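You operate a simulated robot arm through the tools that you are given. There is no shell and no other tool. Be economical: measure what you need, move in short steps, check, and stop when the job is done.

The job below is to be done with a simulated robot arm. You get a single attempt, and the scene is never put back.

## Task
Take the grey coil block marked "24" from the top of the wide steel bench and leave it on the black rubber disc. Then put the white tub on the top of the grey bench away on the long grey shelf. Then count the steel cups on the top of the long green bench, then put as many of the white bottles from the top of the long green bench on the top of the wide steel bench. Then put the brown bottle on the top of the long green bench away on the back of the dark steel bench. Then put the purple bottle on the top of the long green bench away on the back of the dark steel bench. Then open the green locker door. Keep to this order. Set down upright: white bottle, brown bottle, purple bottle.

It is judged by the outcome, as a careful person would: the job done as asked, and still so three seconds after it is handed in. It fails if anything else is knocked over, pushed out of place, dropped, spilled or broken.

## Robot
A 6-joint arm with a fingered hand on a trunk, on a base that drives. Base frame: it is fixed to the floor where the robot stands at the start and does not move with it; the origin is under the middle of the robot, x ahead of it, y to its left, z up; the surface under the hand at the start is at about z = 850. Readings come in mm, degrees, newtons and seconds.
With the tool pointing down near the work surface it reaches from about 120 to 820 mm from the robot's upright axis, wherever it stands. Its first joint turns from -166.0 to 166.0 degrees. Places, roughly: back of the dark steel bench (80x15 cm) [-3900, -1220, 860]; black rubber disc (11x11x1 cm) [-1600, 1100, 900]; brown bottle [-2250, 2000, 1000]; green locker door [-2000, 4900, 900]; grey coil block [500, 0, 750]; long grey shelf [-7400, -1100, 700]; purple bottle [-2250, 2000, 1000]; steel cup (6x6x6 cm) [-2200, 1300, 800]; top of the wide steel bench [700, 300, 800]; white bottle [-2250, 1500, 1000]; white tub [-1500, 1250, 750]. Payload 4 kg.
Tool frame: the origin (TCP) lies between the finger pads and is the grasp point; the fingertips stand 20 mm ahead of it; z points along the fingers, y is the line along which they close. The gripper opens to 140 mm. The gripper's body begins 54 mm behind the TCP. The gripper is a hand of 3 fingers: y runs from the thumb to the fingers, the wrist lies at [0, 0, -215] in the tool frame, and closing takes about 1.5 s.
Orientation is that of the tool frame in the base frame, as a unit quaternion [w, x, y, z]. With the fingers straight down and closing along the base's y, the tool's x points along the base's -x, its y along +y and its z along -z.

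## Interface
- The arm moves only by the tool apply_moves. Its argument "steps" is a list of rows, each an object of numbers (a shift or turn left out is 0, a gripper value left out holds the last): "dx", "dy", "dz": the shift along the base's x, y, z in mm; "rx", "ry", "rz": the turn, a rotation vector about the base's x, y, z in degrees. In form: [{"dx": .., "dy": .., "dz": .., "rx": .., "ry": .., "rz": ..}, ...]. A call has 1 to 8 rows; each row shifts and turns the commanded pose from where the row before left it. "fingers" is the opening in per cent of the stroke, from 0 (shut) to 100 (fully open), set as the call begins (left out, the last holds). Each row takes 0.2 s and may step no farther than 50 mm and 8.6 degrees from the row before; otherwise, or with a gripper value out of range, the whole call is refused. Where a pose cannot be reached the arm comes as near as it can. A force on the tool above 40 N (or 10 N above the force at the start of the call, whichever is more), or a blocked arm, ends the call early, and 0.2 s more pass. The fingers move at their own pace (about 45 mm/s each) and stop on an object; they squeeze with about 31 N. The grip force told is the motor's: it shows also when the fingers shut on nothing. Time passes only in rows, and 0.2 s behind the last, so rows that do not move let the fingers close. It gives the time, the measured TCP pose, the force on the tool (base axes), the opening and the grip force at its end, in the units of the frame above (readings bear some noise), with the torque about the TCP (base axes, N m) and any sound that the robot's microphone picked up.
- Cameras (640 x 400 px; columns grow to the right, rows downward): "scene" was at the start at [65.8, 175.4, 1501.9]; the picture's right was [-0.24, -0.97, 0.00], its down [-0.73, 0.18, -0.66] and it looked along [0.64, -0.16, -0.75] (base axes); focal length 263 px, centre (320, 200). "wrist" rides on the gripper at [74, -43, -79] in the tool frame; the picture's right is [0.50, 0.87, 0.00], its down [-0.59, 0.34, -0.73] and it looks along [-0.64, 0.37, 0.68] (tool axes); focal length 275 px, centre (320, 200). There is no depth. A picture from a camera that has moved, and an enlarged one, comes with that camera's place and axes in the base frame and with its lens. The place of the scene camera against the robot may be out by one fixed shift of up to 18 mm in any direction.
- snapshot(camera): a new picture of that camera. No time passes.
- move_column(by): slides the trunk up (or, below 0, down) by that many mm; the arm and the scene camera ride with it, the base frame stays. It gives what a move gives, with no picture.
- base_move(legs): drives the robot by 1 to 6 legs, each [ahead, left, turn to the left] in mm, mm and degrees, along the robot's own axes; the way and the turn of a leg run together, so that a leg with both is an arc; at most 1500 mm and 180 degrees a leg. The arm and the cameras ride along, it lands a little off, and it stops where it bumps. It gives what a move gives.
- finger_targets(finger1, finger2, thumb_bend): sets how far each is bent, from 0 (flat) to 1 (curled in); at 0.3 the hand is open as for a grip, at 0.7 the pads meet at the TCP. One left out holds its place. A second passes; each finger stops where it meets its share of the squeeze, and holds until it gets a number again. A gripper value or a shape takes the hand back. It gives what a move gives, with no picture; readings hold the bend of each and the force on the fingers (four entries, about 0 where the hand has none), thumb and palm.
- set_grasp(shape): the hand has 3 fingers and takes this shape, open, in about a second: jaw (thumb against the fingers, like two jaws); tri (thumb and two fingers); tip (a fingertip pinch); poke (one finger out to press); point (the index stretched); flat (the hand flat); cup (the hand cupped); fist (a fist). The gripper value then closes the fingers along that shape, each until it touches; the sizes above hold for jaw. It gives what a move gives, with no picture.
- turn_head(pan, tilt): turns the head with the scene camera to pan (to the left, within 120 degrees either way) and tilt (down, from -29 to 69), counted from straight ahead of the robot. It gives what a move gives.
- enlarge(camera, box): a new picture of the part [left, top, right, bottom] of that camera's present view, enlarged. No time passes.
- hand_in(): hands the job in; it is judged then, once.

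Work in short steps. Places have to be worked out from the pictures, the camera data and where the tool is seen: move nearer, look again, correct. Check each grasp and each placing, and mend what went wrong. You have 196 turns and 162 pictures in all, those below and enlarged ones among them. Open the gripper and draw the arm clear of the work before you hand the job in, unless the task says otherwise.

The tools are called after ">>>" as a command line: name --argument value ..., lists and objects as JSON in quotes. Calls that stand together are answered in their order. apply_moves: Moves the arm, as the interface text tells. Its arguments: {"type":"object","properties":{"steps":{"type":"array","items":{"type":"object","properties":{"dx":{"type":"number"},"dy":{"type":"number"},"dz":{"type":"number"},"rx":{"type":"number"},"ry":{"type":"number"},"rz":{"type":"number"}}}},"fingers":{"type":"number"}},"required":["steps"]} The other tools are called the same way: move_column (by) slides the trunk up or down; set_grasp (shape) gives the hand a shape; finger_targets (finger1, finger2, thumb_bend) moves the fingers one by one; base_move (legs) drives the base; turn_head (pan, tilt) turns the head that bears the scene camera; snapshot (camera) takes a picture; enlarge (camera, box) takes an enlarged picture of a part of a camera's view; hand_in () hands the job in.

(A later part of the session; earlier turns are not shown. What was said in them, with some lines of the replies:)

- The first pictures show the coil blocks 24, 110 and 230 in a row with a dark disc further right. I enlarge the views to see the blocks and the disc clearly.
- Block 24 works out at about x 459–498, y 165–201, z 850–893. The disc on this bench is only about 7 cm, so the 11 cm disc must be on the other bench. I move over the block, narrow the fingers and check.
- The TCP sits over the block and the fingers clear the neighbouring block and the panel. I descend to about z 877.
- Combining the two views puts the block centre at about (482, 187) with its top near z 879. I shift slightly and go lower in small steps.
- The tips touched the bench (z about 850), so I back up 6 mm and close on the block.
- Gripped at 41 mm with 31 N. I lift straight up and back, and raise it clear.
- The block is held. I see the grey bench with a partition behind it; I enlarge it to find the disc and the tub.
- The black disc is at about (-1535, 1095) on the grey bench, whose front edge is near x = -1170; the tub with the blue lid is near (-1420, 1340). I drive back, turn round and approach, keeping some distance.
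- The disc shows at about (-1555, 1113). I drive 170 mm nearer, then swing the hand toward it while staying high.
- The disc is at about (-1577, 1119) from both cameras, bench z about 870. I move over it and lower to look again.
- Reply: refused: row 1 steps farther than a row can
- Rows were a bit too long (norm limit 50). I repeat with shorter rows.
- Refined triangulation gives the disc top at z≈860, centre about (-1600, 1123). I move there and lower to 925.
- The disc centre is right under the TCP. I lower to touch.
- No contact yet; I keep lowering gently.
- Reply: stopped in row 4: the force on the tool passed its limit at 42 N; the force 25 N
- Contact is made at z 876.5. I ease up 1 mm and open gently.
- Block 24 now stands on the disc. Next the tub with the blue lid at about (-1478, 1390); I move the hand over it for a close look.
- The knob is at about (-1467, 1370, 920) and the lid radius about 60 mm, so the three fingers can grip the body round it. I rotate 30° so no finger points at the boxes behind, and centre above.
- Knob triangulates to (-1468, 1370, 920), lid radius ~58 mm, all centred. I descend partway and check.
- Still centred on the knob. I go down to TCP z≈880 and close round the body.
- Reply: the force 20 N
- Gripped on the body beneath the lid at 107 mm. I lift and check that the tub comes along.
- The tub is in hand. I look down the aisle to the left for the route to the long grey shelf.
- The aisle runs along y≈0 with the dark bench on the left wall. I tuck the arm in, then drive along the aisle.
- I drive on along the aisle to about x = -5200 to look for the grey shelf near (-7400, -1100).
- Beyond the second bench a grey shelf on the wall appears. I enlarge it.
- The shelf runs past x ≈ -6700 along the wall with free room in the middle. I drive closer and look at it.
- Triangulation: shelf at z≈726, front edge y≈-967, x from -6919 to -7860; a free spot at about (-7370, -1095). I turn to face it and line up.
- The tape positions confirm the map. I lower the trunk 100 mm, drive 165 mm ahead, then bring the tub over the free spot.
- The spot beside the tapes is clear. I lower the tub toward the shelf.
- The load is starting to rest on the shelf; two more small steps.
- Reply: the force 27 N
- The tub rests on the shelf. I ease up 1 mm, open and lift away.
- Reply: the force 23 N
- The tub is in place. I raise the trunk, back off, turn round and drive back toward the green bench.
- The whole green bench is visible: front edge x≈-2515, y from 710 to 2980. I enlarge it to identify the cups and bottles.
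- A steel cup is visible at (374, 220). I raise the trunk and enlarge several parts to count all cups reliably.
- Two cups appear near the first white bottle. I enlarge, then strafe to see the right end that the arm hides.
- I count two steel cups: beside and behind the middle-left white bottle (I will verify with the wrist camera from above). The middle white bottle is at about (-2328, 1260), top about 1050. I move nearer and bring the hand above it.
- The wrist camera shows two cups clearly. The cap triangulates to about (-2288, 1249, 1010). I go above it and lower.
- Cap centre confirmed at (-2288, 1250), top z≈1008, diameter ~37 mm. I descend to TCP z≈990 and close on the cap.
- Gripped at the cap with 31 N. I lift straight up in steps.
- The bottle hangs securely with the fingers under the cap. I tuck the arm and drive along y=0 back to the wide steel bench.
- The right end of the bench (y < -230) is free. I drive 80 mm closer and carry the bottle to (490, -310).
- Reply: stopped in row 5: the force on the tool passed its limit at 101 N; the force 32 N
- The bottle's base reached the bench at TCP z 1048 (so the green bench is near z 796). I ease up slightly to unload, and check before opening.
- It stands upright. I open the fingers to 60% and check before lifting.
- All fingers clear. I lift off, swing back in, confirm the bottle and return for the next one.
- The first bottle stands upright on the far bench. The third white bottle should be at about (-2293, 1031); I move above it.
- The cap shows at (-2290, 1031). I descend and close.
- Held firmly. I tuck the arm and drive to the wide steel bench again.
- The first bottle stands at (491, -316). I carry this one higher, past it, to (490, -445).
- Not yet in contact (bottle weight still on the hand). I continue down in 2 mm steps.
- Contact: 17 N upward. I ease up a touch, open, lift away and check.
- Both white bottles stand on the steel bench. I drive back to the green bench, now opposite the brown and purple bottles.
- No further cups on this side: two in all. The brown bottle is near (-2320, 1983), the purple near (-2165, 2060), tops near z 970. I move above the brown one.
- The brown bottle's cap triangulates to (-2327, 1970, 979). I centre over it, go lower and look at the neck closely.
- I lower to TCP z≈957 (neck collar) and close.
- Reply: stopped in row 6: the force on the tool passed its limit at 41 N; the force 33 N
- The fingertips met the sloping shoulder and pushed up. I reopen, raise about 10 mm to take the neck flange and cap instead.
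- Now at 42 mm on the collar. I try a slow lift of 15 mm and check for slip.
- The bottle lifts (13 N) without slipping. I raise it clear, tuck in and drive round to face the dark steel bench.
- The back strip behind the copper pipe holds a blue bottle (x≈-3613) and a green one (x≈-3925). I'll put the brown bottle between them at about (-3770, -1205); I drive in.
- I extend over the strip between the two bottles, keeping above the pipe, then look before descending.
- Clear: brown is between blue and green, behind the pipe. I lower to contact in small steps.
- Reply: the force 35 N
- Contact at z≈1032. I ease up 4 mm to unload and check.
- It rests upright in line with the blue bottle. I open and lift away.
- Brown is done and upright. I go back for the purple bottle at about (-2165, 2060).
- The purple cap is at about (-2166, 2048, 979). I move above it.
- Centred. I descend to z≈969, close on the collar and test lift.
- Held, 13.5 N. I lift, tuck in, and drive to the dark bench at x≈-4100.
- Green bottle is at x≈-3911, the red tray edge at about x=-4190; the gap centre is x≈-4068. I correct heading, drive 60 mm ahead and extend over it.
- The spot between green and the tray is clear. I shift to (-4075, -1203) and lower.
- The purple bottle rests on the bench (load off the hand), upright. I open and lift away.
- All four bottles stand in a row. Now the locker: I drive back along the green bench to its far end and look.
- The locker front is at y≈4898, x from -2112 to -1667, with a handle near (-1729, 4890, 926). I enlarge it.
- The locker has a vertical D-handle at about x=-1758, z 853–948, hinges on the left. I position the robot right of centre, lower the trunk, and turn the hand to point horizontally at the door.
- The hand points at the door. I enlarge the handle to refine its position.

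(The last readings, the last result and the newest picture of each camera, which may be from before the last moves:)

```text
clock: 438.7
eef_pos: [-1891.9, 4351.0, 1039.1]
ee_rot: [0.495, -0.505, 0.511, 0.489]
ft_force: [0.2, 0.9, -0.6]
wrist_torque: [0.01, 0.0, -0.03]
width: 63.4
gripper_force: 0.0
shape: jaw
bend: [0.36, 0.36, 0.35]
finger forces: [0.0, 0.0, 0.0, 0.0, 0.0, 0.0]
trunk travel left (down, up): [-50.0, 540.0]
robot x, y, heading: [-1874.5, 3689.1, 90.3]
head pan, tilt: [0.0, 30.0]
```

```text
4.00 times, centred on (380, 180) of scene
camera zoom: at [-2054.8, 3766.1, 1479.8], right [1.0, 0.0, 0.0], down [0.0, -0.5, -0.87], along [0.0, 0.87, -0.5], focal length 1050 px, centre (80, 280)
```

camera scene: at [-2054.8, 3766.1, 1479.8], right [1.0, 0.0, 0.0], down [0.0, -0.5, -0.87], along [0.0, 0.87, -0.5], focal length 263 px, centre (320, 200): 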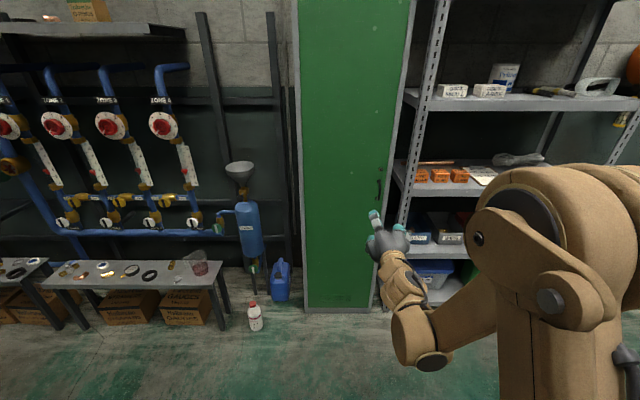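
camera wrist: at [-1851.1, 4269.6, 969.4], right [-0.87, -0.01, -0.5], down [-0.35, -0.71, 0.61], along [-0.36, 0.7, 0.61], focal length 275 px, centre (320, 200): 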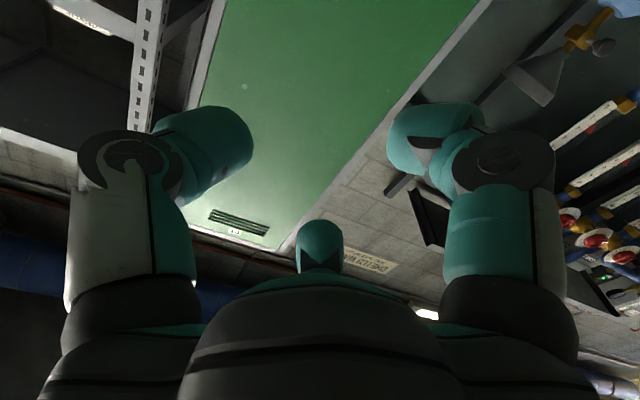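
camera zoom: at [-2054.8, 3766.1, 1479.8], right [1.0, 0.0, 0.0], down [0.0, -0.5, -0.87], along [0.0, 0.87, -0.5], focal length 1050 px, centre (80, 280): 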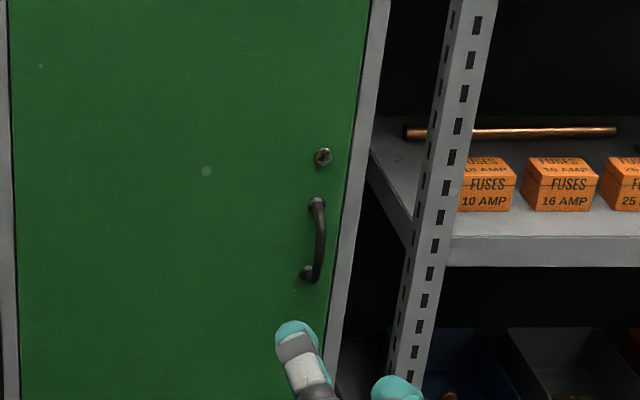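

The handle bar is at about x=-1767, y≈4855, z≈890. I lower and shift the hand to this line, then drive 280 mm closer and look.

>>> apply_moves --steps '[{"dx": 30, "dz": -38}, {"dx": 30, "dz": -38}, {"dx": 30, "dz": -38}, {"dx": 33, "dz": -36}, {"dx": 0}]'

>>> base_move --legs '[[280, 0, 0]]'

>>> snapshot --camera "wrist"

>>> snapshot --camera "scene"

```text
clock: 439.9
eef_pos: [-1761.2, 4397.5, 933.0]
ee_rot: [0.502, -0.498, 0.502, 0.499]
ft_force: [-0.3, 0.3, 0.1]
wrist_torque: [0.02, -0.03, 0.04]
width: 63.2
gripper_force: 0.1
shape: jaw
bend: [0.36, 0.36, 0.35]
finger forces: [0.0, 0.0, 0.1, 0.0, 0.1, 0.0]
out of reach, approached as far as the arm can: row 2, 3, 4
trunk travel left (down, up): [-50.0, 540.0]
robot x, y, heading: [-1874.0, 3692.7, 89.9]
head pan, tilt: [0.0, 30.0]
```

```text
clock: 441.8
eef_pos: [-1763.5, 4677.1, 932.8]
ee_rot: [0.502, -0.498, 0.502, 0.498]
ft_force: [0.5, 0.5, -0.9]
wrist_torque: [-0.01, 0.0, -0.02]
width: 63.5
gripper_force: 0.2
shape: jaw
bend: [0.36, 0.36, 0.35]
finger forces: [0.1, 0.1, 0.0, 0.0, 0.0, 0.0]
trunk travel left (down, up): [-50.0, 540.0]
robot x, y, heading: [-1873.8, 3970.7, 90.3]
head pan, tilt: [0.0, 30.0]
```

```text
47 pictures are left
camera wrist: at [-1720.3, 4599.1, 860.4], right [-0.87, 0.01, -0.5], down [-0.34, -0.73, 0.59], along [-0.36, 0.68, 0.64], focal length 275 px, centre (320, 200)
```

wrist: 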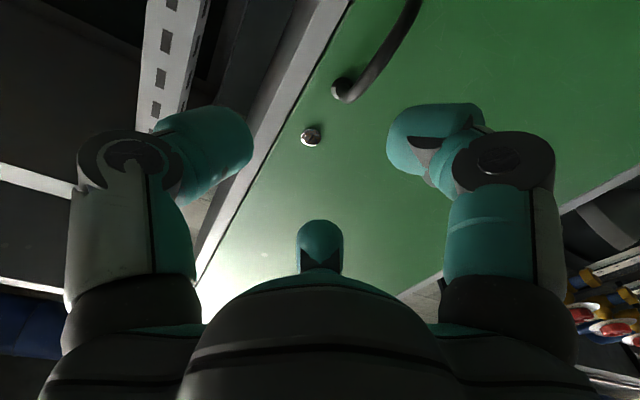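

```text
46 pictures are left
camera scene: at [-2054.8, 4045.8, 1479.8], right [1.0, 0.0, 0.0], down [0.0, -0.5, -0.87], along [0.0, 0.87, -0.5], focal length 263 px, centre (320, 200)
```

scene: 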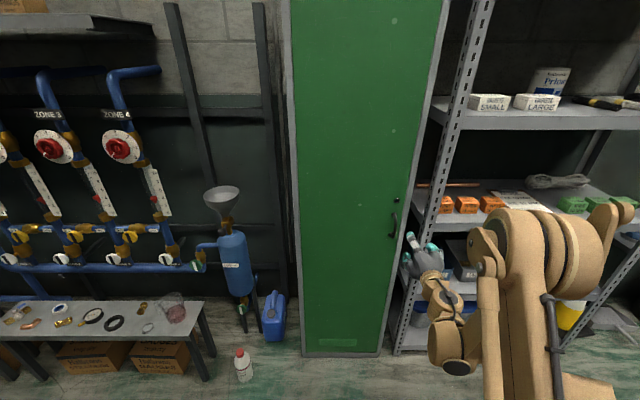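

The wrist and scene rays meet at the handle's top mount near (-1795, 4863, 958), so the handle spans z≈856–956 with its bar near y≈4830. I lower the trunk 30 mm, shift left, and check the pose.

>>> move_column --by -30

>>> apply_moves --steps '[{"dx": -16}, {"dx": -16}, {"dx": 0}]'

>>> snapshot --camera "wrist"

```text
clock: 442.6
eef_pos: [-1761.1, 4677.8, 903.2]
ee_rot: [0.502, -0.498, 0.501, 0.499]
ft_force: [-0.2, 0.6, -0.3]
wrist_torque: [0.03, 0.0, 0.01]
width: 63.3
gripper_force: 0.1
shape: jaw
bend: [0.36, 0.36, 0.35]
finger forces: [0.0, 0.1, 0.0, 0.0, 0.0, 0.1]
trunk travel left (down, up): [-20.0, 570.0]
robot x, y, heading: [-1878.6, 3970.8, 90.0]
head pan, tilt: [0.0, 30.0]
```

```text
clock: 443.4
eef_pos: [-1793.5, 4681.9, 906.4]
ee_rot: [0.501, -0.498, 0.501, 0.5]
ft_force: [0.2, 0.2, -1.2]
wrist_torque: [-0.01, -0.07, -0.01]
width: 63.1
gripper_force: 0.1
shape: jaw
bend: [0.36, 0.36, 0.35]
finger forces: [0.0, 0.0, 0.0, 0.0, 0.0, 0.0]
out of reach, approached as far as the arm can: row 2
trunk travel left (down, up): [-20.0, 570.0]
robot x, y, heading: [-1873.0, 3972.3, 90.0]
head pan, tilt: [0.0, 30.0]
```

```text
45 pictures are left
camera wrist: at [-1752.0, 4603.0, 833.7], right [-0.87, 0.0, -0.5], down [-0.34, -0.73, 0.59], along [-0.36, 0.68, 0.64], focal length 275 px, centre (320, 200)
```

wrist: 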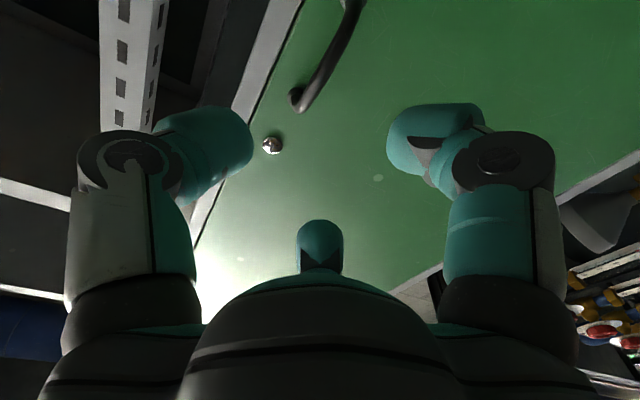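

Refined: top mount at (-1794, 4844, 951); bar near y≈4815, and the hand is aligned at x=-1793, z=906. I drive 80 mm ahead and look again.

>>> base_move --legs '[[80, 0, 0]]'

>>> snapshot --camera "wrist"

>>> enlarge --camera "scene" --box '[340, 180, 480, 300]'

```text
clock: 444.4
eef_pos: [-1793.8, 4762.8, 905.2]
ee_rot: [0.5, -0.499, 0.5, 0.5]
ft_force: [1.0, 0.4, 0.5]
wrist_torque: [-0.04, 0.03, 0.05]
width: 63.3
gripper_force: 0.1
shape: jaw
bend: [0.36, 0.36, 0.35]
finger forces: [0.0, 0.0, 0.0, 0.0, 0.0, 0.0]
trunk travel left (down, up): [-20.0, 570.0]
robot x, y, heading: [-1876.6, 4050.5, 89.8]
head pan, tilt: [0.0, 30.0]
```

```text
44 pictures are left
camera wrist: at [-1751.8, 4683.5, 833.5], right [-0.87, 0.0, -0.5], down [-0.34, -0.73, 0.59], along [-0.36, 0.68, 0.64], focal length 275 px, centre (320, 200)
```

wrist: 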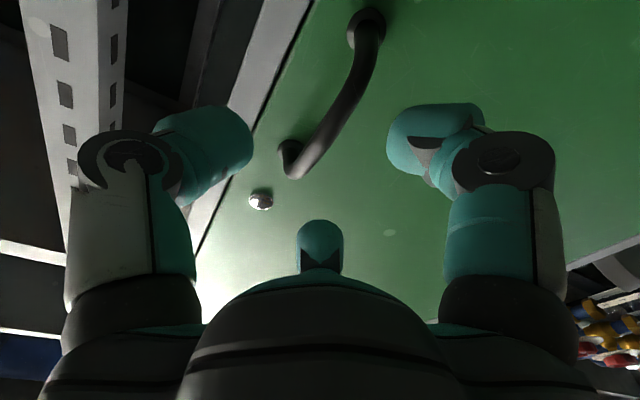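

```text
3.33 times, centred on (410, 240) of scene
camera zoom: at [-2054.9, 4126.2, 1449.8], right [1.0, 0.0, 0.0], down [0.0, -0.5, -0.87], along [0.0, 0.87, -0.5], focal length 875 px, centre (20, 67)
```

zoom: 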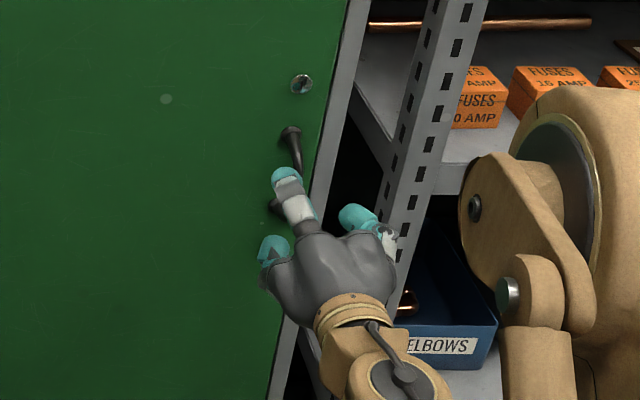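

The bar's middle is at about (-1790, 4792, 898), right ahead of the hand. I advance the arm ~32 mm so the bar lies between thumb and fingers.

>>> apply_moves --steps '[{"dx": 3, "dy": 8}, {"dy": 8}, {"dy": 8}, {"dy": 8}, {"dy": 0}]'

>>> snapshot --camera "wrist"

```text
clock: 445.6
eef_pos: [-1791.0, 4795.0, 907.4]
ee_rot: [0.501, -0.498, 0.501, 0.5]
ft_force: [0.6, -0.6, -0.4]
wrist_torque: [-0.01, 0.0, -0.02]
width: 63.3
gripper_force: 0.0
shape: jaw
bend: [0.36, 0.36, 0.35]
finger forces: [0.1, 0.0, 0.1, 0.0, 0.0, 0.1]
trunk travel left (down, up): [-20.0, 570.0]
robot x, y, heading: [-1875.0, 4049.7, 90.0]
head pan, tilt: [0.0, 30.0]
```

```text
42 pictures are left
camera wrist: at [-1749.2, 4715.0, 833.6], right [-0.87, 0.0, -0.5], down [-0.34, -0.73, 0.59], along [-0.36, 0.68, 0.64], focal length 275 px, centre (320, 200)
```

wrist: 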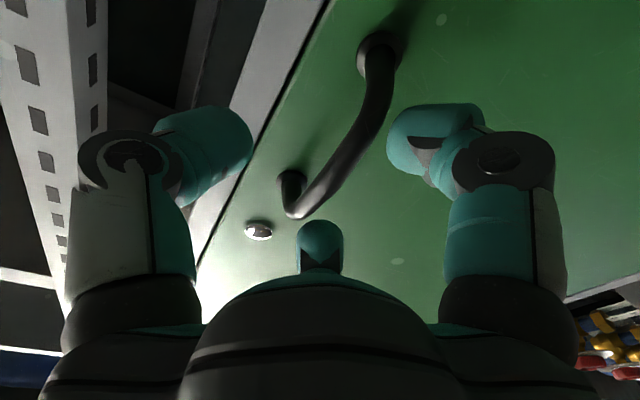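

The bar lies between the fingers. I lower the trunk 8 mm and close.

>>> move_column --by -8

>>> apply_moves --steps '[{"dy": 3}, {"dy": 0}, {"dy": 0}, {"dy": 0}, {"dy": 0}, {"dy": 0}, {"dy": 0}, {"dy": 0}]' --fingers 0

>>> snapshot --camera "wrist"

```text
clock: 446.2
eef_pos: [-1790.1, 4792.7, 897.7]
ee_rot: [0.501, -0.498, 0.501, 0.5]
ft_force: [0.4, -0.8, -0.3]
wrist_torque: [0.03, -0.03, -0.01]
width: 63.0
gripper_force: 0.2
shape: jaw
bend: [0.36, 0.36, 0.35]
finger forces: [0.0, 0.0, 0.0, 0.0, 0.0, 0.0]
trunk travel left (down, up): [-12.0, 578.0]
robot x, y, heading: [-1870.8, 4051.2, 89.9]
head pan, tilt: [0.0, 30.0]
```

```text
clock: 448.0
eef_pos: [-1793.0, 4797.0, 897.5]
ee_rot: [0.502, -0.498, 0.5, 0.5]
ft_force: [-11.6, 2.0, 0.4]
wrist_torque: [-0.01, 0.07, 0.18]
width: 20.5
gripper_force: 31.0
shape: jaw
bend: [0.46, 0.44, 0.7]
finger forces: [25.2, 20.3, 0.1, 0.1, 32.0, 0.0]
trunk travel left (down, up): [-12.0, 578.0]
robot x, y, heading: [-1874.8, 4049.1, 90.0]
head pan, tilt: [0.0, 30.0]
```

```text
41 pictures are left
camera wrist: at [-1750.5, 4718.0, 825.6], right [-0.87, 0.0, -0.5], down [-0.34, -0.73, 0.59], along [-0.36, 0.68, 0.64], focal length 275 px, centre (320, 200)
```

wrist: 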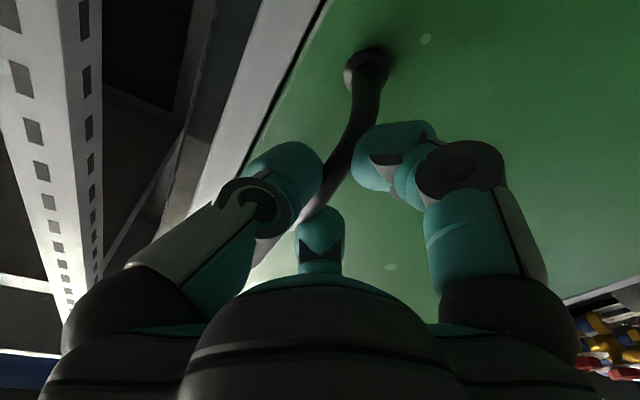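

Gripped the bar (31 N). Hinge is at about (-2128, 4835), radius ≈340 mm. I test-pull 29 mm along the arc by backing the base.

>>> base_move --legs '[[-29, 5, 0]]'

>>> snapshot --camera "scene"

```text
clock: 448.8
eef_pos: [-1797.4, 4767.9, 898.6]
ee_rot: [0.502, -0.499, 0.5, 0.5]
ft_force: [-13.3, 4.4, 2.2]
wrist_torque: [0.03, -0.04, 0.11]
width: 19.3
gripper_force: 30.8
shape: jaw
bend: [0.47, 0.45, 0.7]
finger forces: [29.0, 21.2, 0.1, 0.1, 34.9, 0.1]
trunk travel left (down, up): [-12.0, 578.0]
robot x, y, heading: [-1879.9, 4022.3, 89.8]
head pan, tilt: [0.0, 30.0]
```

```text
40 pictures are left
camera scene: at [-2061.6, 4097.1, 1441.6], right [1.0, 0.0, 0.0], down [0.0, -0.5, -0.87], along [0.0, 0.87, -0.5], focal length 263 px, centre (320, 200)
```

scene: 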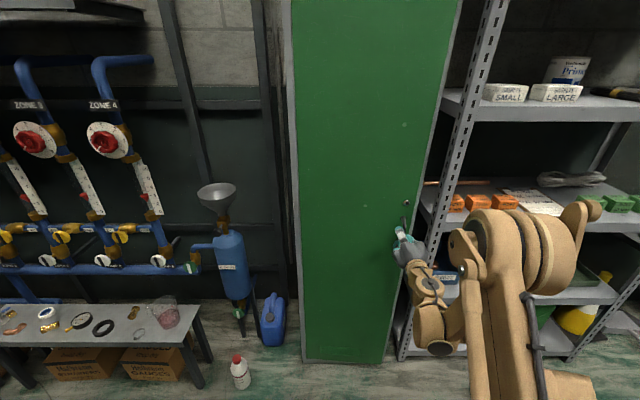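

Forces are low and the hand moved with the bar. I continue along the arc to about 20° and check.

>>> base_move --legs '[[-29, 8, 0], [-28, 10, 0], [-27, 11, 0]]'

>>> snapshot --camera "scene"

>>> snapshot --camera "wrist"

```text
clock: 450.5
eef_pos: [-1826.0, 4683.3, 898.0]
ee_rot: [0.502, -0.498, 0.501, 0.499]
ft_force: [-6.6, 4.2, 4.4]
wrist_torque: [0.18, -0.12, -0.03]
width: 17.7
gripper_force: 31.7
shape: jaw
bend: [1.0, 0.46, 0.7]
finger forces: [30.0, 21.2, 0.0, 0.0, 42.3, 0.1]
trunk travel left (down, up): [-12.0, 578.0]
robot x, y, heading: [-1905.2, 3934.3, 90.3]
head pan, tilt: [0.0, 30.0]
```

```text
39 pictures are left
camera scene: at [-2089.9, 4012.0, 1441.7], right [1.0, 0.0, 0.0], down [0.0, -0.5, -0.87], along [0.0, 0.87, -0.5], focal length 263 px, centre (320, 200)
```

scene: 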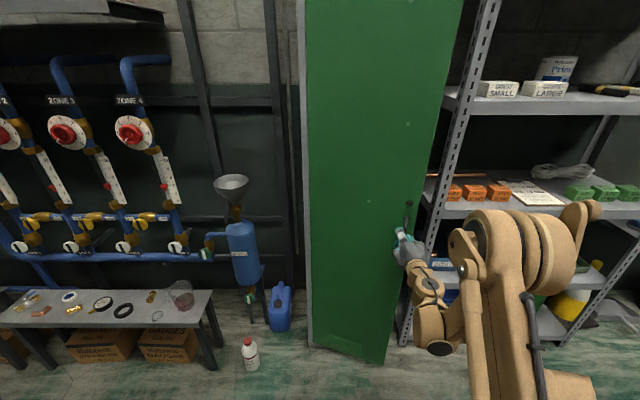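

```text
38 pictures are left
camera wrist: at [-1784.4, 4604.4, 825.7], right [-0.87, 0.0, -0.5], down [-0.34, -0.73, 0.59], along [-0.36, 0.68, 0.64], focal length 275 px, centre (320, 200)
```

wrist: 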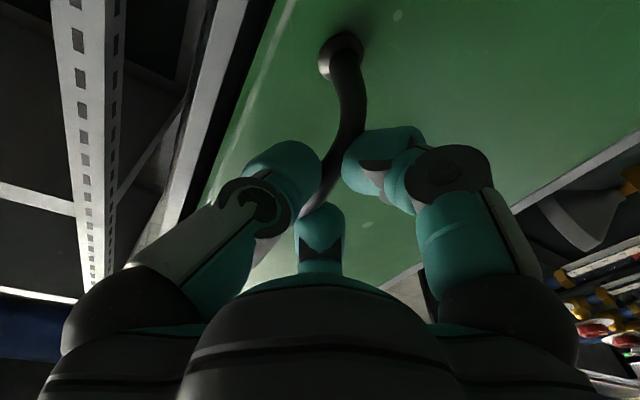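

The door is opening as predicted (about 20°). I continue along the arc to about 45°.

>>> base_move --legs '[[-25, 15, 0], [-25, 17, 0], [-23, 19, 0], [-21, 21, 0], [-19, 22, 0]]'

>>> snapshot --camera "scene"

>>> snapshot --camera "wrist"

```text
clock: 453.1
eef_pos: [-1917.7, 4567.6, 898.7]
ee_rot: [0.501, -0.498, 0.501, 0.5]
ft_force: [20.7, -24.1, -5.4]
wrist_torque: [-0.07, -0.28, -0.46]
width: 16.7
gripper_force: 31.5
shape: jaw
bend: [1.0, 0.47, 0.7]
finger forces: [20.1, 23.4, 0.0, 0.0, 63.9, 0.0]
trunk travel left (down, up): [-12.0, 578.0]
robot x, y, heading: [-2002.4, 3825.2, 90.3]
head pan, tilt: [0.0, 30.0]
```

```text
37 pictures are left
camera scene: at [-2180.1, 3896.3, 1442.3], right [1.0, 0.0, 0.0], down [0.0, -0.5, -0.87], along [0.0, 0.87, -0.5], focal length 263 px, centre (320, 200)
```

scene: 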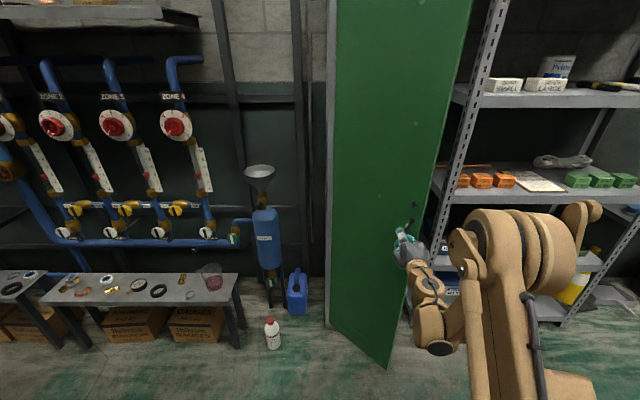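

```text
36 pictures are left
camera wrist: at [-1875.5, 4489.2, 826.4], right [-0.87, 0.01, -0.5], down [-0.34, -0.73, 0.59], along [-0.36, 0.68, 0.64], focal length 275 px, centre (320, 200)
```

wrist: 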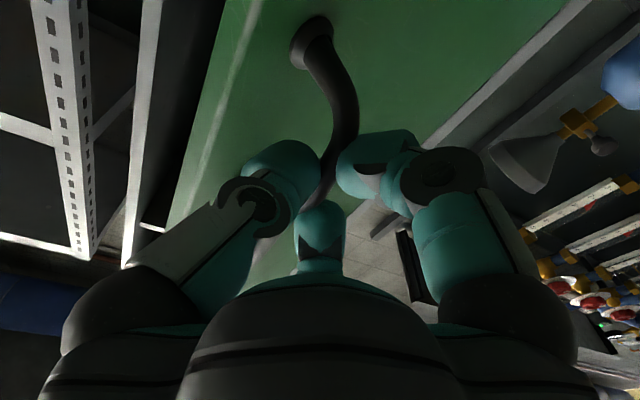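

About 45° open; contact force is growing as the hand stays straight. I turn the hand clockwise with the door in small rows.

>>> apply_moves --steps '[{"rz": -6}, {"rz": -6}, {"rz": -6}, {"rz": -6}, {"rz": 0}]'

```text
clock: 454.3
eef_pos: [-1922.2, 4569.6, 898.7]
ee_rot: [0.593, -0.385, 0.593, 0.385]
ft_force: [-13.3, 14.1, 16.9]
wrist_torque: [0.43, 0.39, 0.47]
width: 16.3
gripper_force: 30.3
shape: jaw
bend: [1.0, 1.0, 0.68]
finger forces: [47.1, 17.1, 0.0, 0.0, 43.9, 0.1]
trunk travel left (down, up): [-12.0, 578.0]
robot x, y, heading: [-1999.1, 3824.6, 90.2]
head pan, tilt: [0.0, 30.0]
```

Forces eased. I continue with the base to about 65°.

>>> base_move --legs '[[-17, 23, 0], [-15, 25, 0], [-13, 27, 0], [-10, 27, 0]]'

>>> snapshot --camera "scene"

>>> snapshot --camera "wrist"

```text
clock: 455.4
eef_pos: [-1946.2, 4552.3, 899.2]
ee_rot: [0.594, -0.384, 0.593, 0.385]
ft_force: [-0.2, 1.3, -1.0]
wrist_torque: [-0.02, -0.08, 0.02]
width: 16.4
gripper_force: 30.9
shape: jaw
bend: [1.0, 1.0, 0.68]
finger forces: [24.4, 26.5, 0.1, 0.0, 48.1, 0.0]
trunk travel left (down, up): [-12.0, 578.0]
robot x, y, heading: [-2027.0, 3807.2, 90.0]
head pan, tilt: [0.0, 30.0]
stopped in leg 2: the force on the tool passed its limit at 45 N (the readings are from after the stop); the commanded pose is now the measured one
```

```text
35 pictures are left
camera scene: at [-2209.2, 3879.9, 1441.7], right [1.0, 0.0, 0.0], down [0.0, -0.5, -0.87], along [0.0, 0.87, -0.5], focal length 263 px, centre (320, 200)
```

scene: 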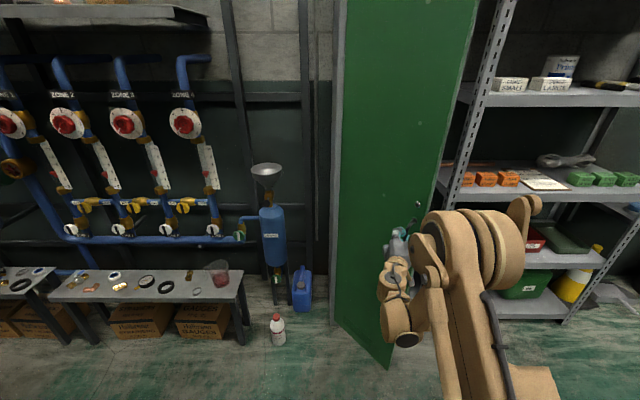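

```text
34 pictures are left
camera wrist: at [-1940.4, 4462.4, 826.1], right [-0.79, 0.35, -0.5], down [-0.61, -0.53, 0.59], along [-0.06, 0.77, 0.64], focal length 275 px, centre (320, 200)
```

wrist: 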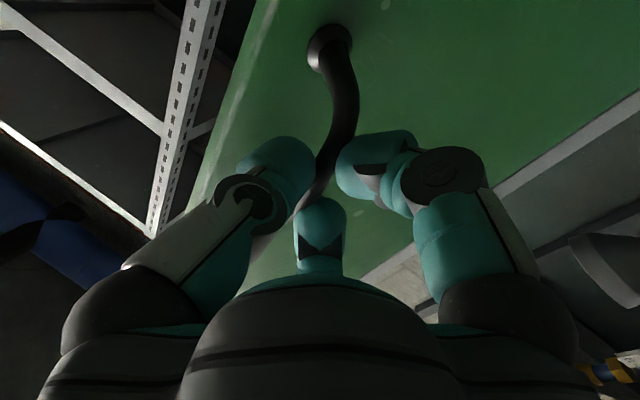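

At about 50°. I rotate the hand further and carry on in combined small rows with the arm.

>>> apply_moves --steps '[{"rz": -6}, {"rz": -6}, {"dx": -12, "dy": -7, "rz": -2}, {"dx": -12, "dy": -7, "rz": -2}, {"dx": -13, "dy": -6, "rz": -2}, {"dx": -13, "dy": -6, "rz": -2}, {"dx": 0}]'

```text
clock: 457.0
eef_pos: [-1998.6, 4525.8, 898.7]
ee_rot: [0.652, -0.276, 0.65, 0.275]
ft_force: [-15.6, 28.6, 20.4]
wrist_torque: [0.6, 0.23, 0.66]
width: 16.5
gripper_force: 30.8
shape: jaw
bend: [1.0, 1.0, 0.68]
finger forces: [54.9, 18.7, 0.0, 0.0, 39.8, 0.1]
trunk travel left (down, up): [-12.0, 578.0]
robot x, y, heading: [-2026.6, 3806.0, 90.2]
head pan, tilt: [0.0, 30.0]
```

About 60° open now. I continue toward 75°.

>>> apply_moves --steps '[{"dx": -13, "dy": -6, "rz": -2}, {"dx": -13, "dy": -5, "rz": -2}, {"dx": -14, "dy": -5, "rz": -2}, {"dx": -14, "dy": -4, "rz": -2}, {"dx": -14, "dy": -4, "rz": -2}, {"dx": -13, "dy": -3, "rz": -2}, {"dx": 0}]'

>>> snapshot --camera "scene"

>>> snapshot --camera "wrist"

```text
clock: 458.1
eef_pos: [-2050.1, 4508.7, 898.5]
ee_rot: [0.669, -0.233, 0.666, 0.233]
ft_force: [-3.2, 9.9, 3.4]
wrist_torque: [0.06, 0.1, 0.25]
width: 16.7
gripper_force: 30.9
shape: jaw
bend: [1.0, 1.0, 0.68]
finger forces: [30.9, 21.3, 0.1, 0.0, 41.3, 0.0]
trunk travel left (down, up): [-12.0, 578.0]
robot x, y, heading: [-2031.3, 3805.2, 90.0]
head pan, tilt: [0.0, 30.0]
stopped in row 5: the force on the tool passed its limit at 51 N (the readings are from after the stop); the commanded pose is now the measured one
```

```text
33 pictures are left
camera scene: at [-2209.4, 3881.1, 1441.4], right [1.0, 0.0, 0.0], down [0.0, -0.5, -0.87], along [0.0, 0.87, -0.5], focal length 263 px, centre (320, 200)
```

scene: 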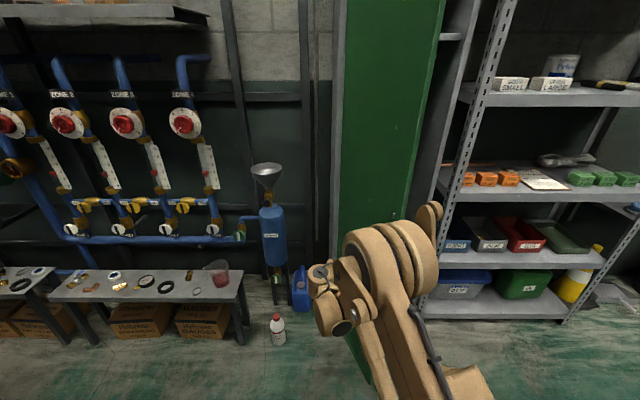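

```text
32 pictures are left
camera wrist: at [-2085.5, 4425.7, 825.7], right [-0.54, 0.68, -0.5], down [-0.79, -0.19, 0.58], along [0.3, 0.71, 0.64], focal length 275 px, centre (320, 200)
```

wrist: 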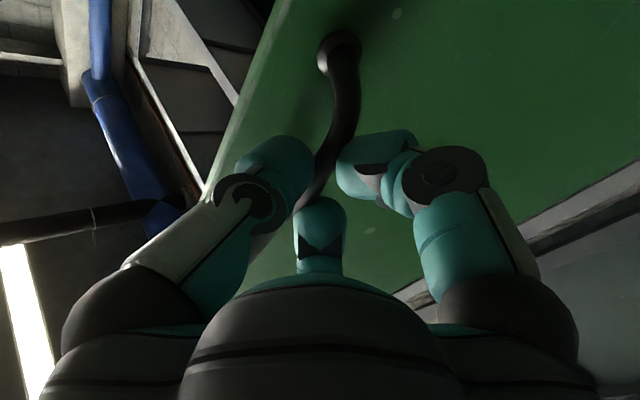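

About 70° open. One more stretch to roughly 80–85°, turning the hand first.

>>> apply_moves --steps '[{"rz": -5}, {"rz": -4}, {"dx": -12, "dy": -3, "rz": -2}, {"dx": -12, "dy": -2, "rz": -2}, {"dx": -12, "dy": -1, "rz": -2}, {"dx": -12, "dy": -1, "rz": -2}, {"dx": -10, "rz": -2}, {"dx": 0}]'

>>> snapshot --camera "wrist"

```text
clock: 459.9
eef_pos: [-2106.7, 4500.4, 898.6]
ee_rot: [0.698, -0.119, 0.696, 0.118]
ft_force: [-3.5, 18.8, 2.0]
wrist_torque: [0.37, 0.23, 0.54]
width: 17.0
gripper_force: 31.2
shape: jaw
bend: [1.0, 1.0, 0.68]
finger forces: [41.0, 18.3, 0.1, 0.1, 39.4, 0.1]
trunk travel left (down, up): [-12.0, 578.0]
robot x, y, heading: [-2026.7, 3806.2, 90.1]
head pan, tilt: [0.0, 30.0]
```

```text
31 pictures are left
camera wrist: at [-2167.8, 4434.0, 825.7], right [-0.28, 0.82, -0.5], down [-0.81, 0.08, 0.58], along [0.52, 0.57, 0.64], focal length 275 px, centre (320, 200)
```

wrist: 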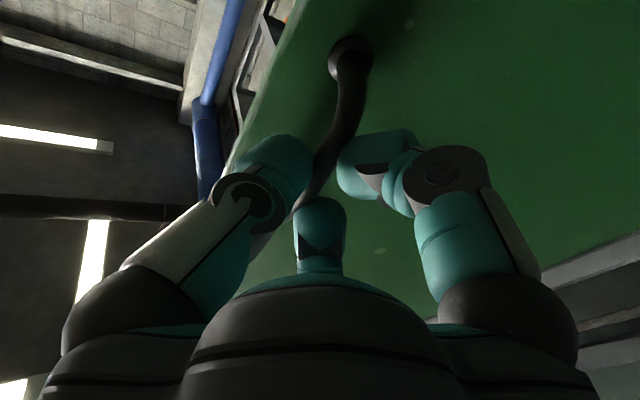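

The door is about 80° open. I release the handle, checking the fingers clear it.

>>> apply_moves --steps '[{"dx": 0}, {"dx": 0}, {"dx": 0}, {"dx": 0}, {"dx": 0}, {"dx": 0}, {"dx": 0}]' --fingers 65

>>> snapshot --camera "wrist"

```text
clock: 461.5
eef_pos: [-2107.7, 4500.5, 898.5]
ee_rot: [0.698, -0.119, 0.696, 0.119]
ft_force: [-0.5, 0.3, -0.3]
wrist_torque: [-0.05, 0.0, -0.01]
width: 90.6
gripper_force: 0.1
shape: jaw
bend: [0.29, 0.29, 0.27]
finger forces: [0.0, 0.0, 0.0, 0.1, 0.0, 0.1]
trunk travel left (down, up): [-12.0, 578.0]
robot x, y, heading: [-2030.1, 3807.9, 90.0]
head pan, tilt: [0.0, 30.0]
```

```text
30 pictures are left
camera wrist: at [-2167.7, 4433.1, 826.9], right [-0.29, 0.82, -0.5], down [-0.81, 0.08, 0.58], along [0.52, 0.57, 0.64], focal length 275 px, centre (320, 200)
```

wrist: 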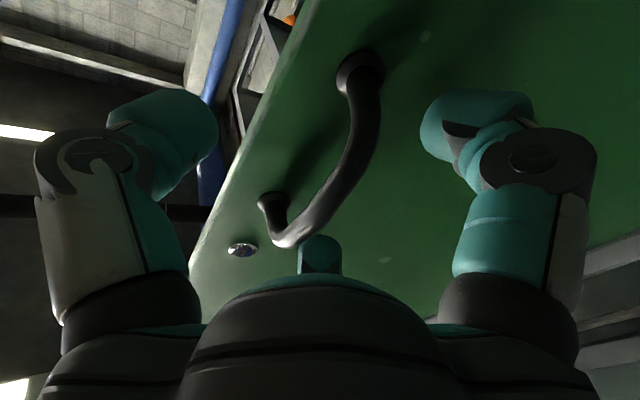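

The fingers are clear of the bar. I withdraw along the hand's axis and then back the base away.

>>> apply_moves --steps '[{"dx": -19, "dy": -7}, {"dx": -28, "dy": -10}, {"dx": -28, "dy": -10}, {"dx": -28, "dy": -10}, {"dx": 0}]'

>>> snapshot --camera "wrist"

```text
clock: 462.7
eef_pos: [-2209.8, 4461.3, 901.1]
ee_rot: [0.698, -0.119, 0.696, 0.119]
ft_force: [0.1, 0.3, -0.3]
wrist_torque: [0.03, 0.01, 0.02]
width: 90.8
gripper_force: 0.1
shape: jaw
bend: [0.29, 0.29, 0.27]
finger forces: [0.0, 0.0, 0.0, 0.0, 0.0, 0.0]
trunk travel left (down, up): [-12.0, 578.0]
robot x, y, heading: [-2027.5, 3806.6, 89.8]
head pan, tilt: [0.0, 30.0]
```

```text
29 pictures are left
camera wrist: at [-2271.6, 4396.2, 826.8], right [-0.29, 0.82, -0.5], down [-0.81, 0.08, 0.58], along [0.52, 0.57, 0.64], focal length 275 px, centre (320, 200)
```

wrist: 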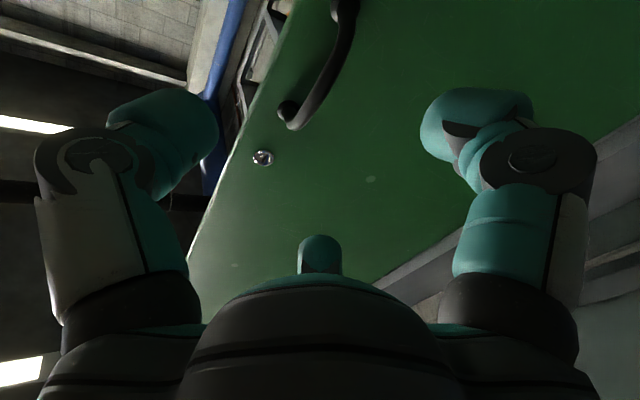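

The hand is clear of the handle. I back the base straight off and check the door and surroundings.

>>> base_move --legs '[[-450, 0, 0]]'

>>> snapshot --camera "scene"

```text
clock: 464.7
eef_pos: [-2274.8, 4188.7, 898.9]
ee_rot: [0.694, -0.144, 0.691, 0.143]
ft_force: [0.4, 0.6, -0.4]
wrist_torque: [0.02, -0.01, 0.03]
width: 90.9
gripper_force: 0.1
shape: jaw
bend: [0.28, 0.28, 0.27]
finger forces: [0.0, 0.1, 0.1, 0.1, 0.1, 0.1]
trunk travel left (down, up): [-12.0, 578.0]
robot x, y, heading: [-2043.6, 3543.5, 94.3]
head pan, tilt: [0.0, 30.0]
stopped in leg 1: the robot was blocked; the commanded pose is now the measured one
```

```text
28 pictures are left
camera scene: at [-2231.4, 3607.5, 1441.6], right [1.0, 0.07, 0.0], down [0.04, -0.5, -0.87], along [-0.06, 0.86, -0.5], focal length 263 px, centre (320, 200)
```

scene: 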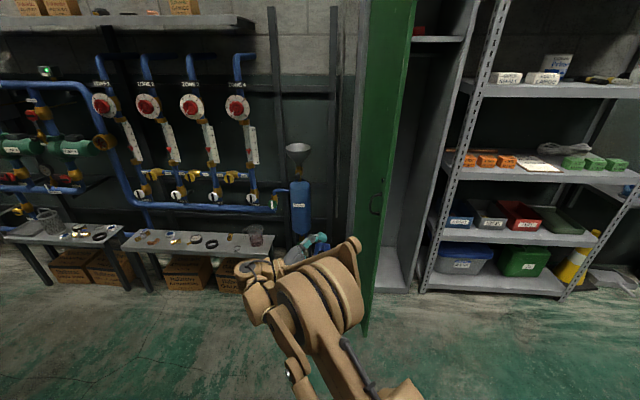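

The door is open, but the base bumped the bench end behind. I move forward off it and look back at the bench to check nothing shifted.

>>> base_move --legs '[[80, 0, 0]]'

>>> turn_head --pan 120 --tilt 35

>>> snapshot --camera "scene"

```text
clock: 465.7
eef_pos: [-2281.8, 4267.8, 900.9]
ee_rot: [0.693, -0.145, 0.691, 0.144]
ft_force: [-0.9, 0.0, -0.8]
wrist_torque: [0.0, -0.01, -0.02]
width: 90.9
gripper_force: 0.1
shape: jaw
bend: [0.28, 0.28, 0.27]
finger forces: [0.0, 0.0, 0.1, 0.0, 0.1, 0.0]
trunk travel left (down, up): [-12.0, 578.0]
robot x, y, heading: [-2051.3, 3626.6, 94.3]
head pan, tilt: [0.0, 30.0]
```

```text
clock: 467.7
eef_pos: [-2280.8, 4267.6, 900.0]
ee_rot: [0.693, -0.145, 0.691, 0.145]
ft_force: [0.0, -0.1, -0.4]
wrist_torque: [-0.02, -0.02, -0.02]
width: 90.8
gripper_force: 0.1
shape: jaw
bend: [0.28, 0.28, 0.27]
finger forces: [0.0, 0.1, 0.0, 0.0, 0.1, 0.1]
trunk travel left (down, up): [-12.0, 578.0]
robot x, y, heading: [-2051.4, 3624.0, 94.3]
head pan, tilt: [120.0, 35.0]
```

```text
27 pictures are left
camera scene: at [-2303.1, 3546.5, 1434.0], right [-0.56, 0.83, 0.0], down [0.47, 0.32, -0.82], along [-0.68, -0.46, -0.57], focal length 263 px, centre (320, 200)
```

scene: 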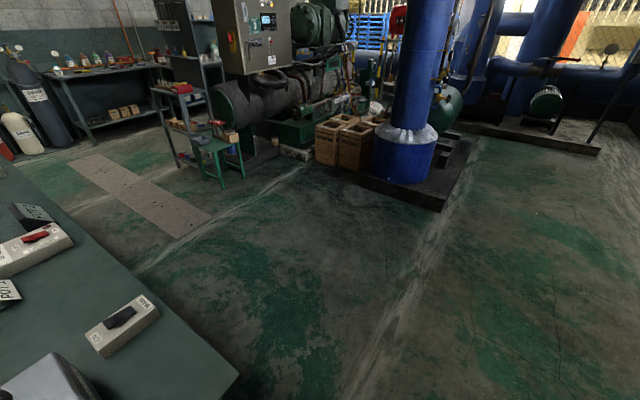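

The door remains open. I strafe left into the free floor and look at the green bench end to confirm nothing was disturbed.

>>> base_move --legs '[[0, 900, -4]]'

>>> turn_head --pan -120 --tilt 30

>>> snapshot --camera "scene"

>>> turn_head --pan -45 --tilt 20

>>> snapshot --camera "scene"

```text
clock: 472.5
eef_pos: [-3129.9, 4250.3, 899.9]
ee_rot: [0.698, -0.118, 0.696, 0.118]
ft_force: [-0.7, 0.6, 0.6]
wrist_torque: [-0.02, 0.02, 0.01]
width: 90.6
gripper_force: 0.1
shape: jaw
bend: [0.28, 0.28, 0.27]
finger forces: [0.1, 0.1, 0.1, 0.0, 0.0, 0.0]
trunk travel left (down, up): [-12.0, 578.0]
robot x, y, heading: [-2952.6, 3590.4, 90.0]
head pan, tilt: [120.0, 35.0]
```

```text
clock: 475.9
eef_pos: [-3129.4, 4251.1, 899.8]
ee_rot: [0.698, -0.118, 0.696, 0.118]
ft_force: [0.8, -0.5, 0.0]
wrist_torque: [0.02, -0.01, 0.01]
width: 90.8
gripper_force: 0.2
shape: jaw
bend: [0.28, 0.28, 0.27]
finger forces: [0.0, 0.0, 0.0, 0.0, 0.0, 0.1]
trunk travel left (down, up): [-12.0, 578.0]
robot x, y, heading: [-2953.4, 3594.5, 89.6]
head pan, tilt: [-120.0, 30.0]
```

```text
26 pictures are left
camera scene: at [-3052.9, 3532.5, 1441.8], right [-0.5, -0.87, 0.0], down [-0.43, 0.25, -0.87], along [0.75, -0.43, -0.5], focal length 263 px, centre (320, 200)
```

scene: 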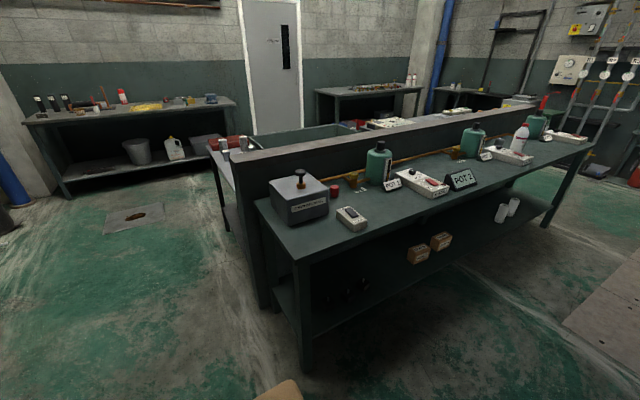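

```text
clock: 477.3
eef_pos: [-3130.0, 4250.9, 898.9]
ee_rot: [0.699, -0.117, 0.696, 0.116]
ft_force: [-0.5, -1.2, -0.3]
wrist_torque: [-0.02, -0.02, 0.01]
width: 91.0
gripper_force: 0.1
shape: jaw
bend: [0.28, 0.28, 0.27]
finger forces: [0.0, 0.1, 0.0, 0.1, 0.0, 0.1]
trunk travel left (down, up): [-12.0, 578.0]
robot x, y, heading: [-2949.5, 3593.2, 89.9]
head pan, tilt: [-45.0, 20.0]
```

```text
25 pictures are left
camera scene: at [-3065.2, 3643.5, 1457.8], right [0.71, -0.71, 0.0], down [-0.24, -0.24, -0.94], along [0.67, 0.66, -0.34], focal length 263 px, centre (320, 200)
```

scene: 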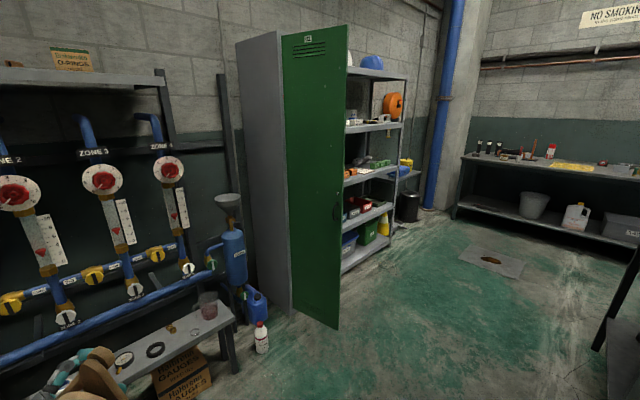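

The bench is undisturbed and the door stands wide open. I take one last enlarged look along the green bench to double-check the cup count.

>>> turn_head --pan -120 --tilt 30

>>> enlarge --camera "scene" --box '[340, 60, 600, 220]'

```text
clock: 478.8
eef_pos: [-3130.3, 4248.8, 901.1]
ee_rot: [0.698, -0.117, 0.697, 0.117]
ft_force: [-0.6, 0.1, -0.1]
wrist_torque: [0.0, -0.01, -0.03]
width: 90.5
gripper_force: 0.0
shape: jaw
bend: [0.28, 0.28, 0.27]
finger forces: [0.1, 0.0, 0.0, 0.0, 0.0, 0.0]
trunk travel left (down, up): [-12.0, 578.0]
robot x, y, heading: [-2948.1, 3594.1, 90.1]
head pan, tilt: [-120.0, 30.0]
```

```text
2.46 times, centred on (470, 140) of scene
camera zoom: at [-3052.9, 3532.5, 1441.8], right [-0.5, -0.87, 0.0], down [-0.43, 0.25, -0.87], along [0.75, -0.43, -0.5], focal length 646 px, centre (-49, 348)
```

zoom: 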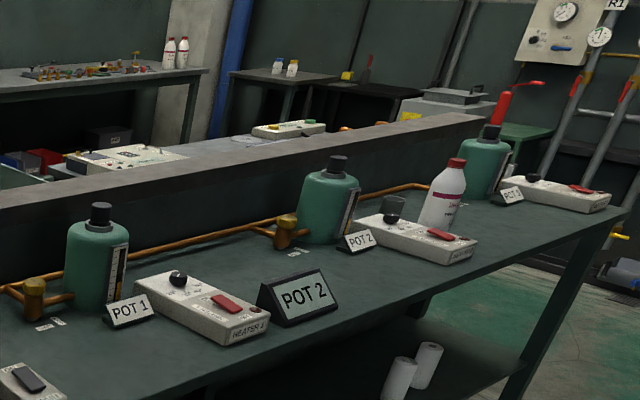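

Two cups only, both white bottles stand on the steel bench, everything is upright and the arm is clear. I hand in.

>>> hand_in

```text
The job is handed in.
```

I finished the job in the order you gave and handed it in.

- **Coil block:** block 24 is on the black rubber disc.
- **Tub:** the white tub is on the long grey shelf.
- **White bottles:** I counted two steel cups, so I set two white bottles upright on the wide steel bench.
- **Brown and purple bottles:** both stand upright on the back of the dark steel bench.
- **Locker:** the green door is open about 80 degrees.

While backing away from the locker, the base bumped the end of the green bench. I looked back at it afterwards and saw nothing moved or knocked over.
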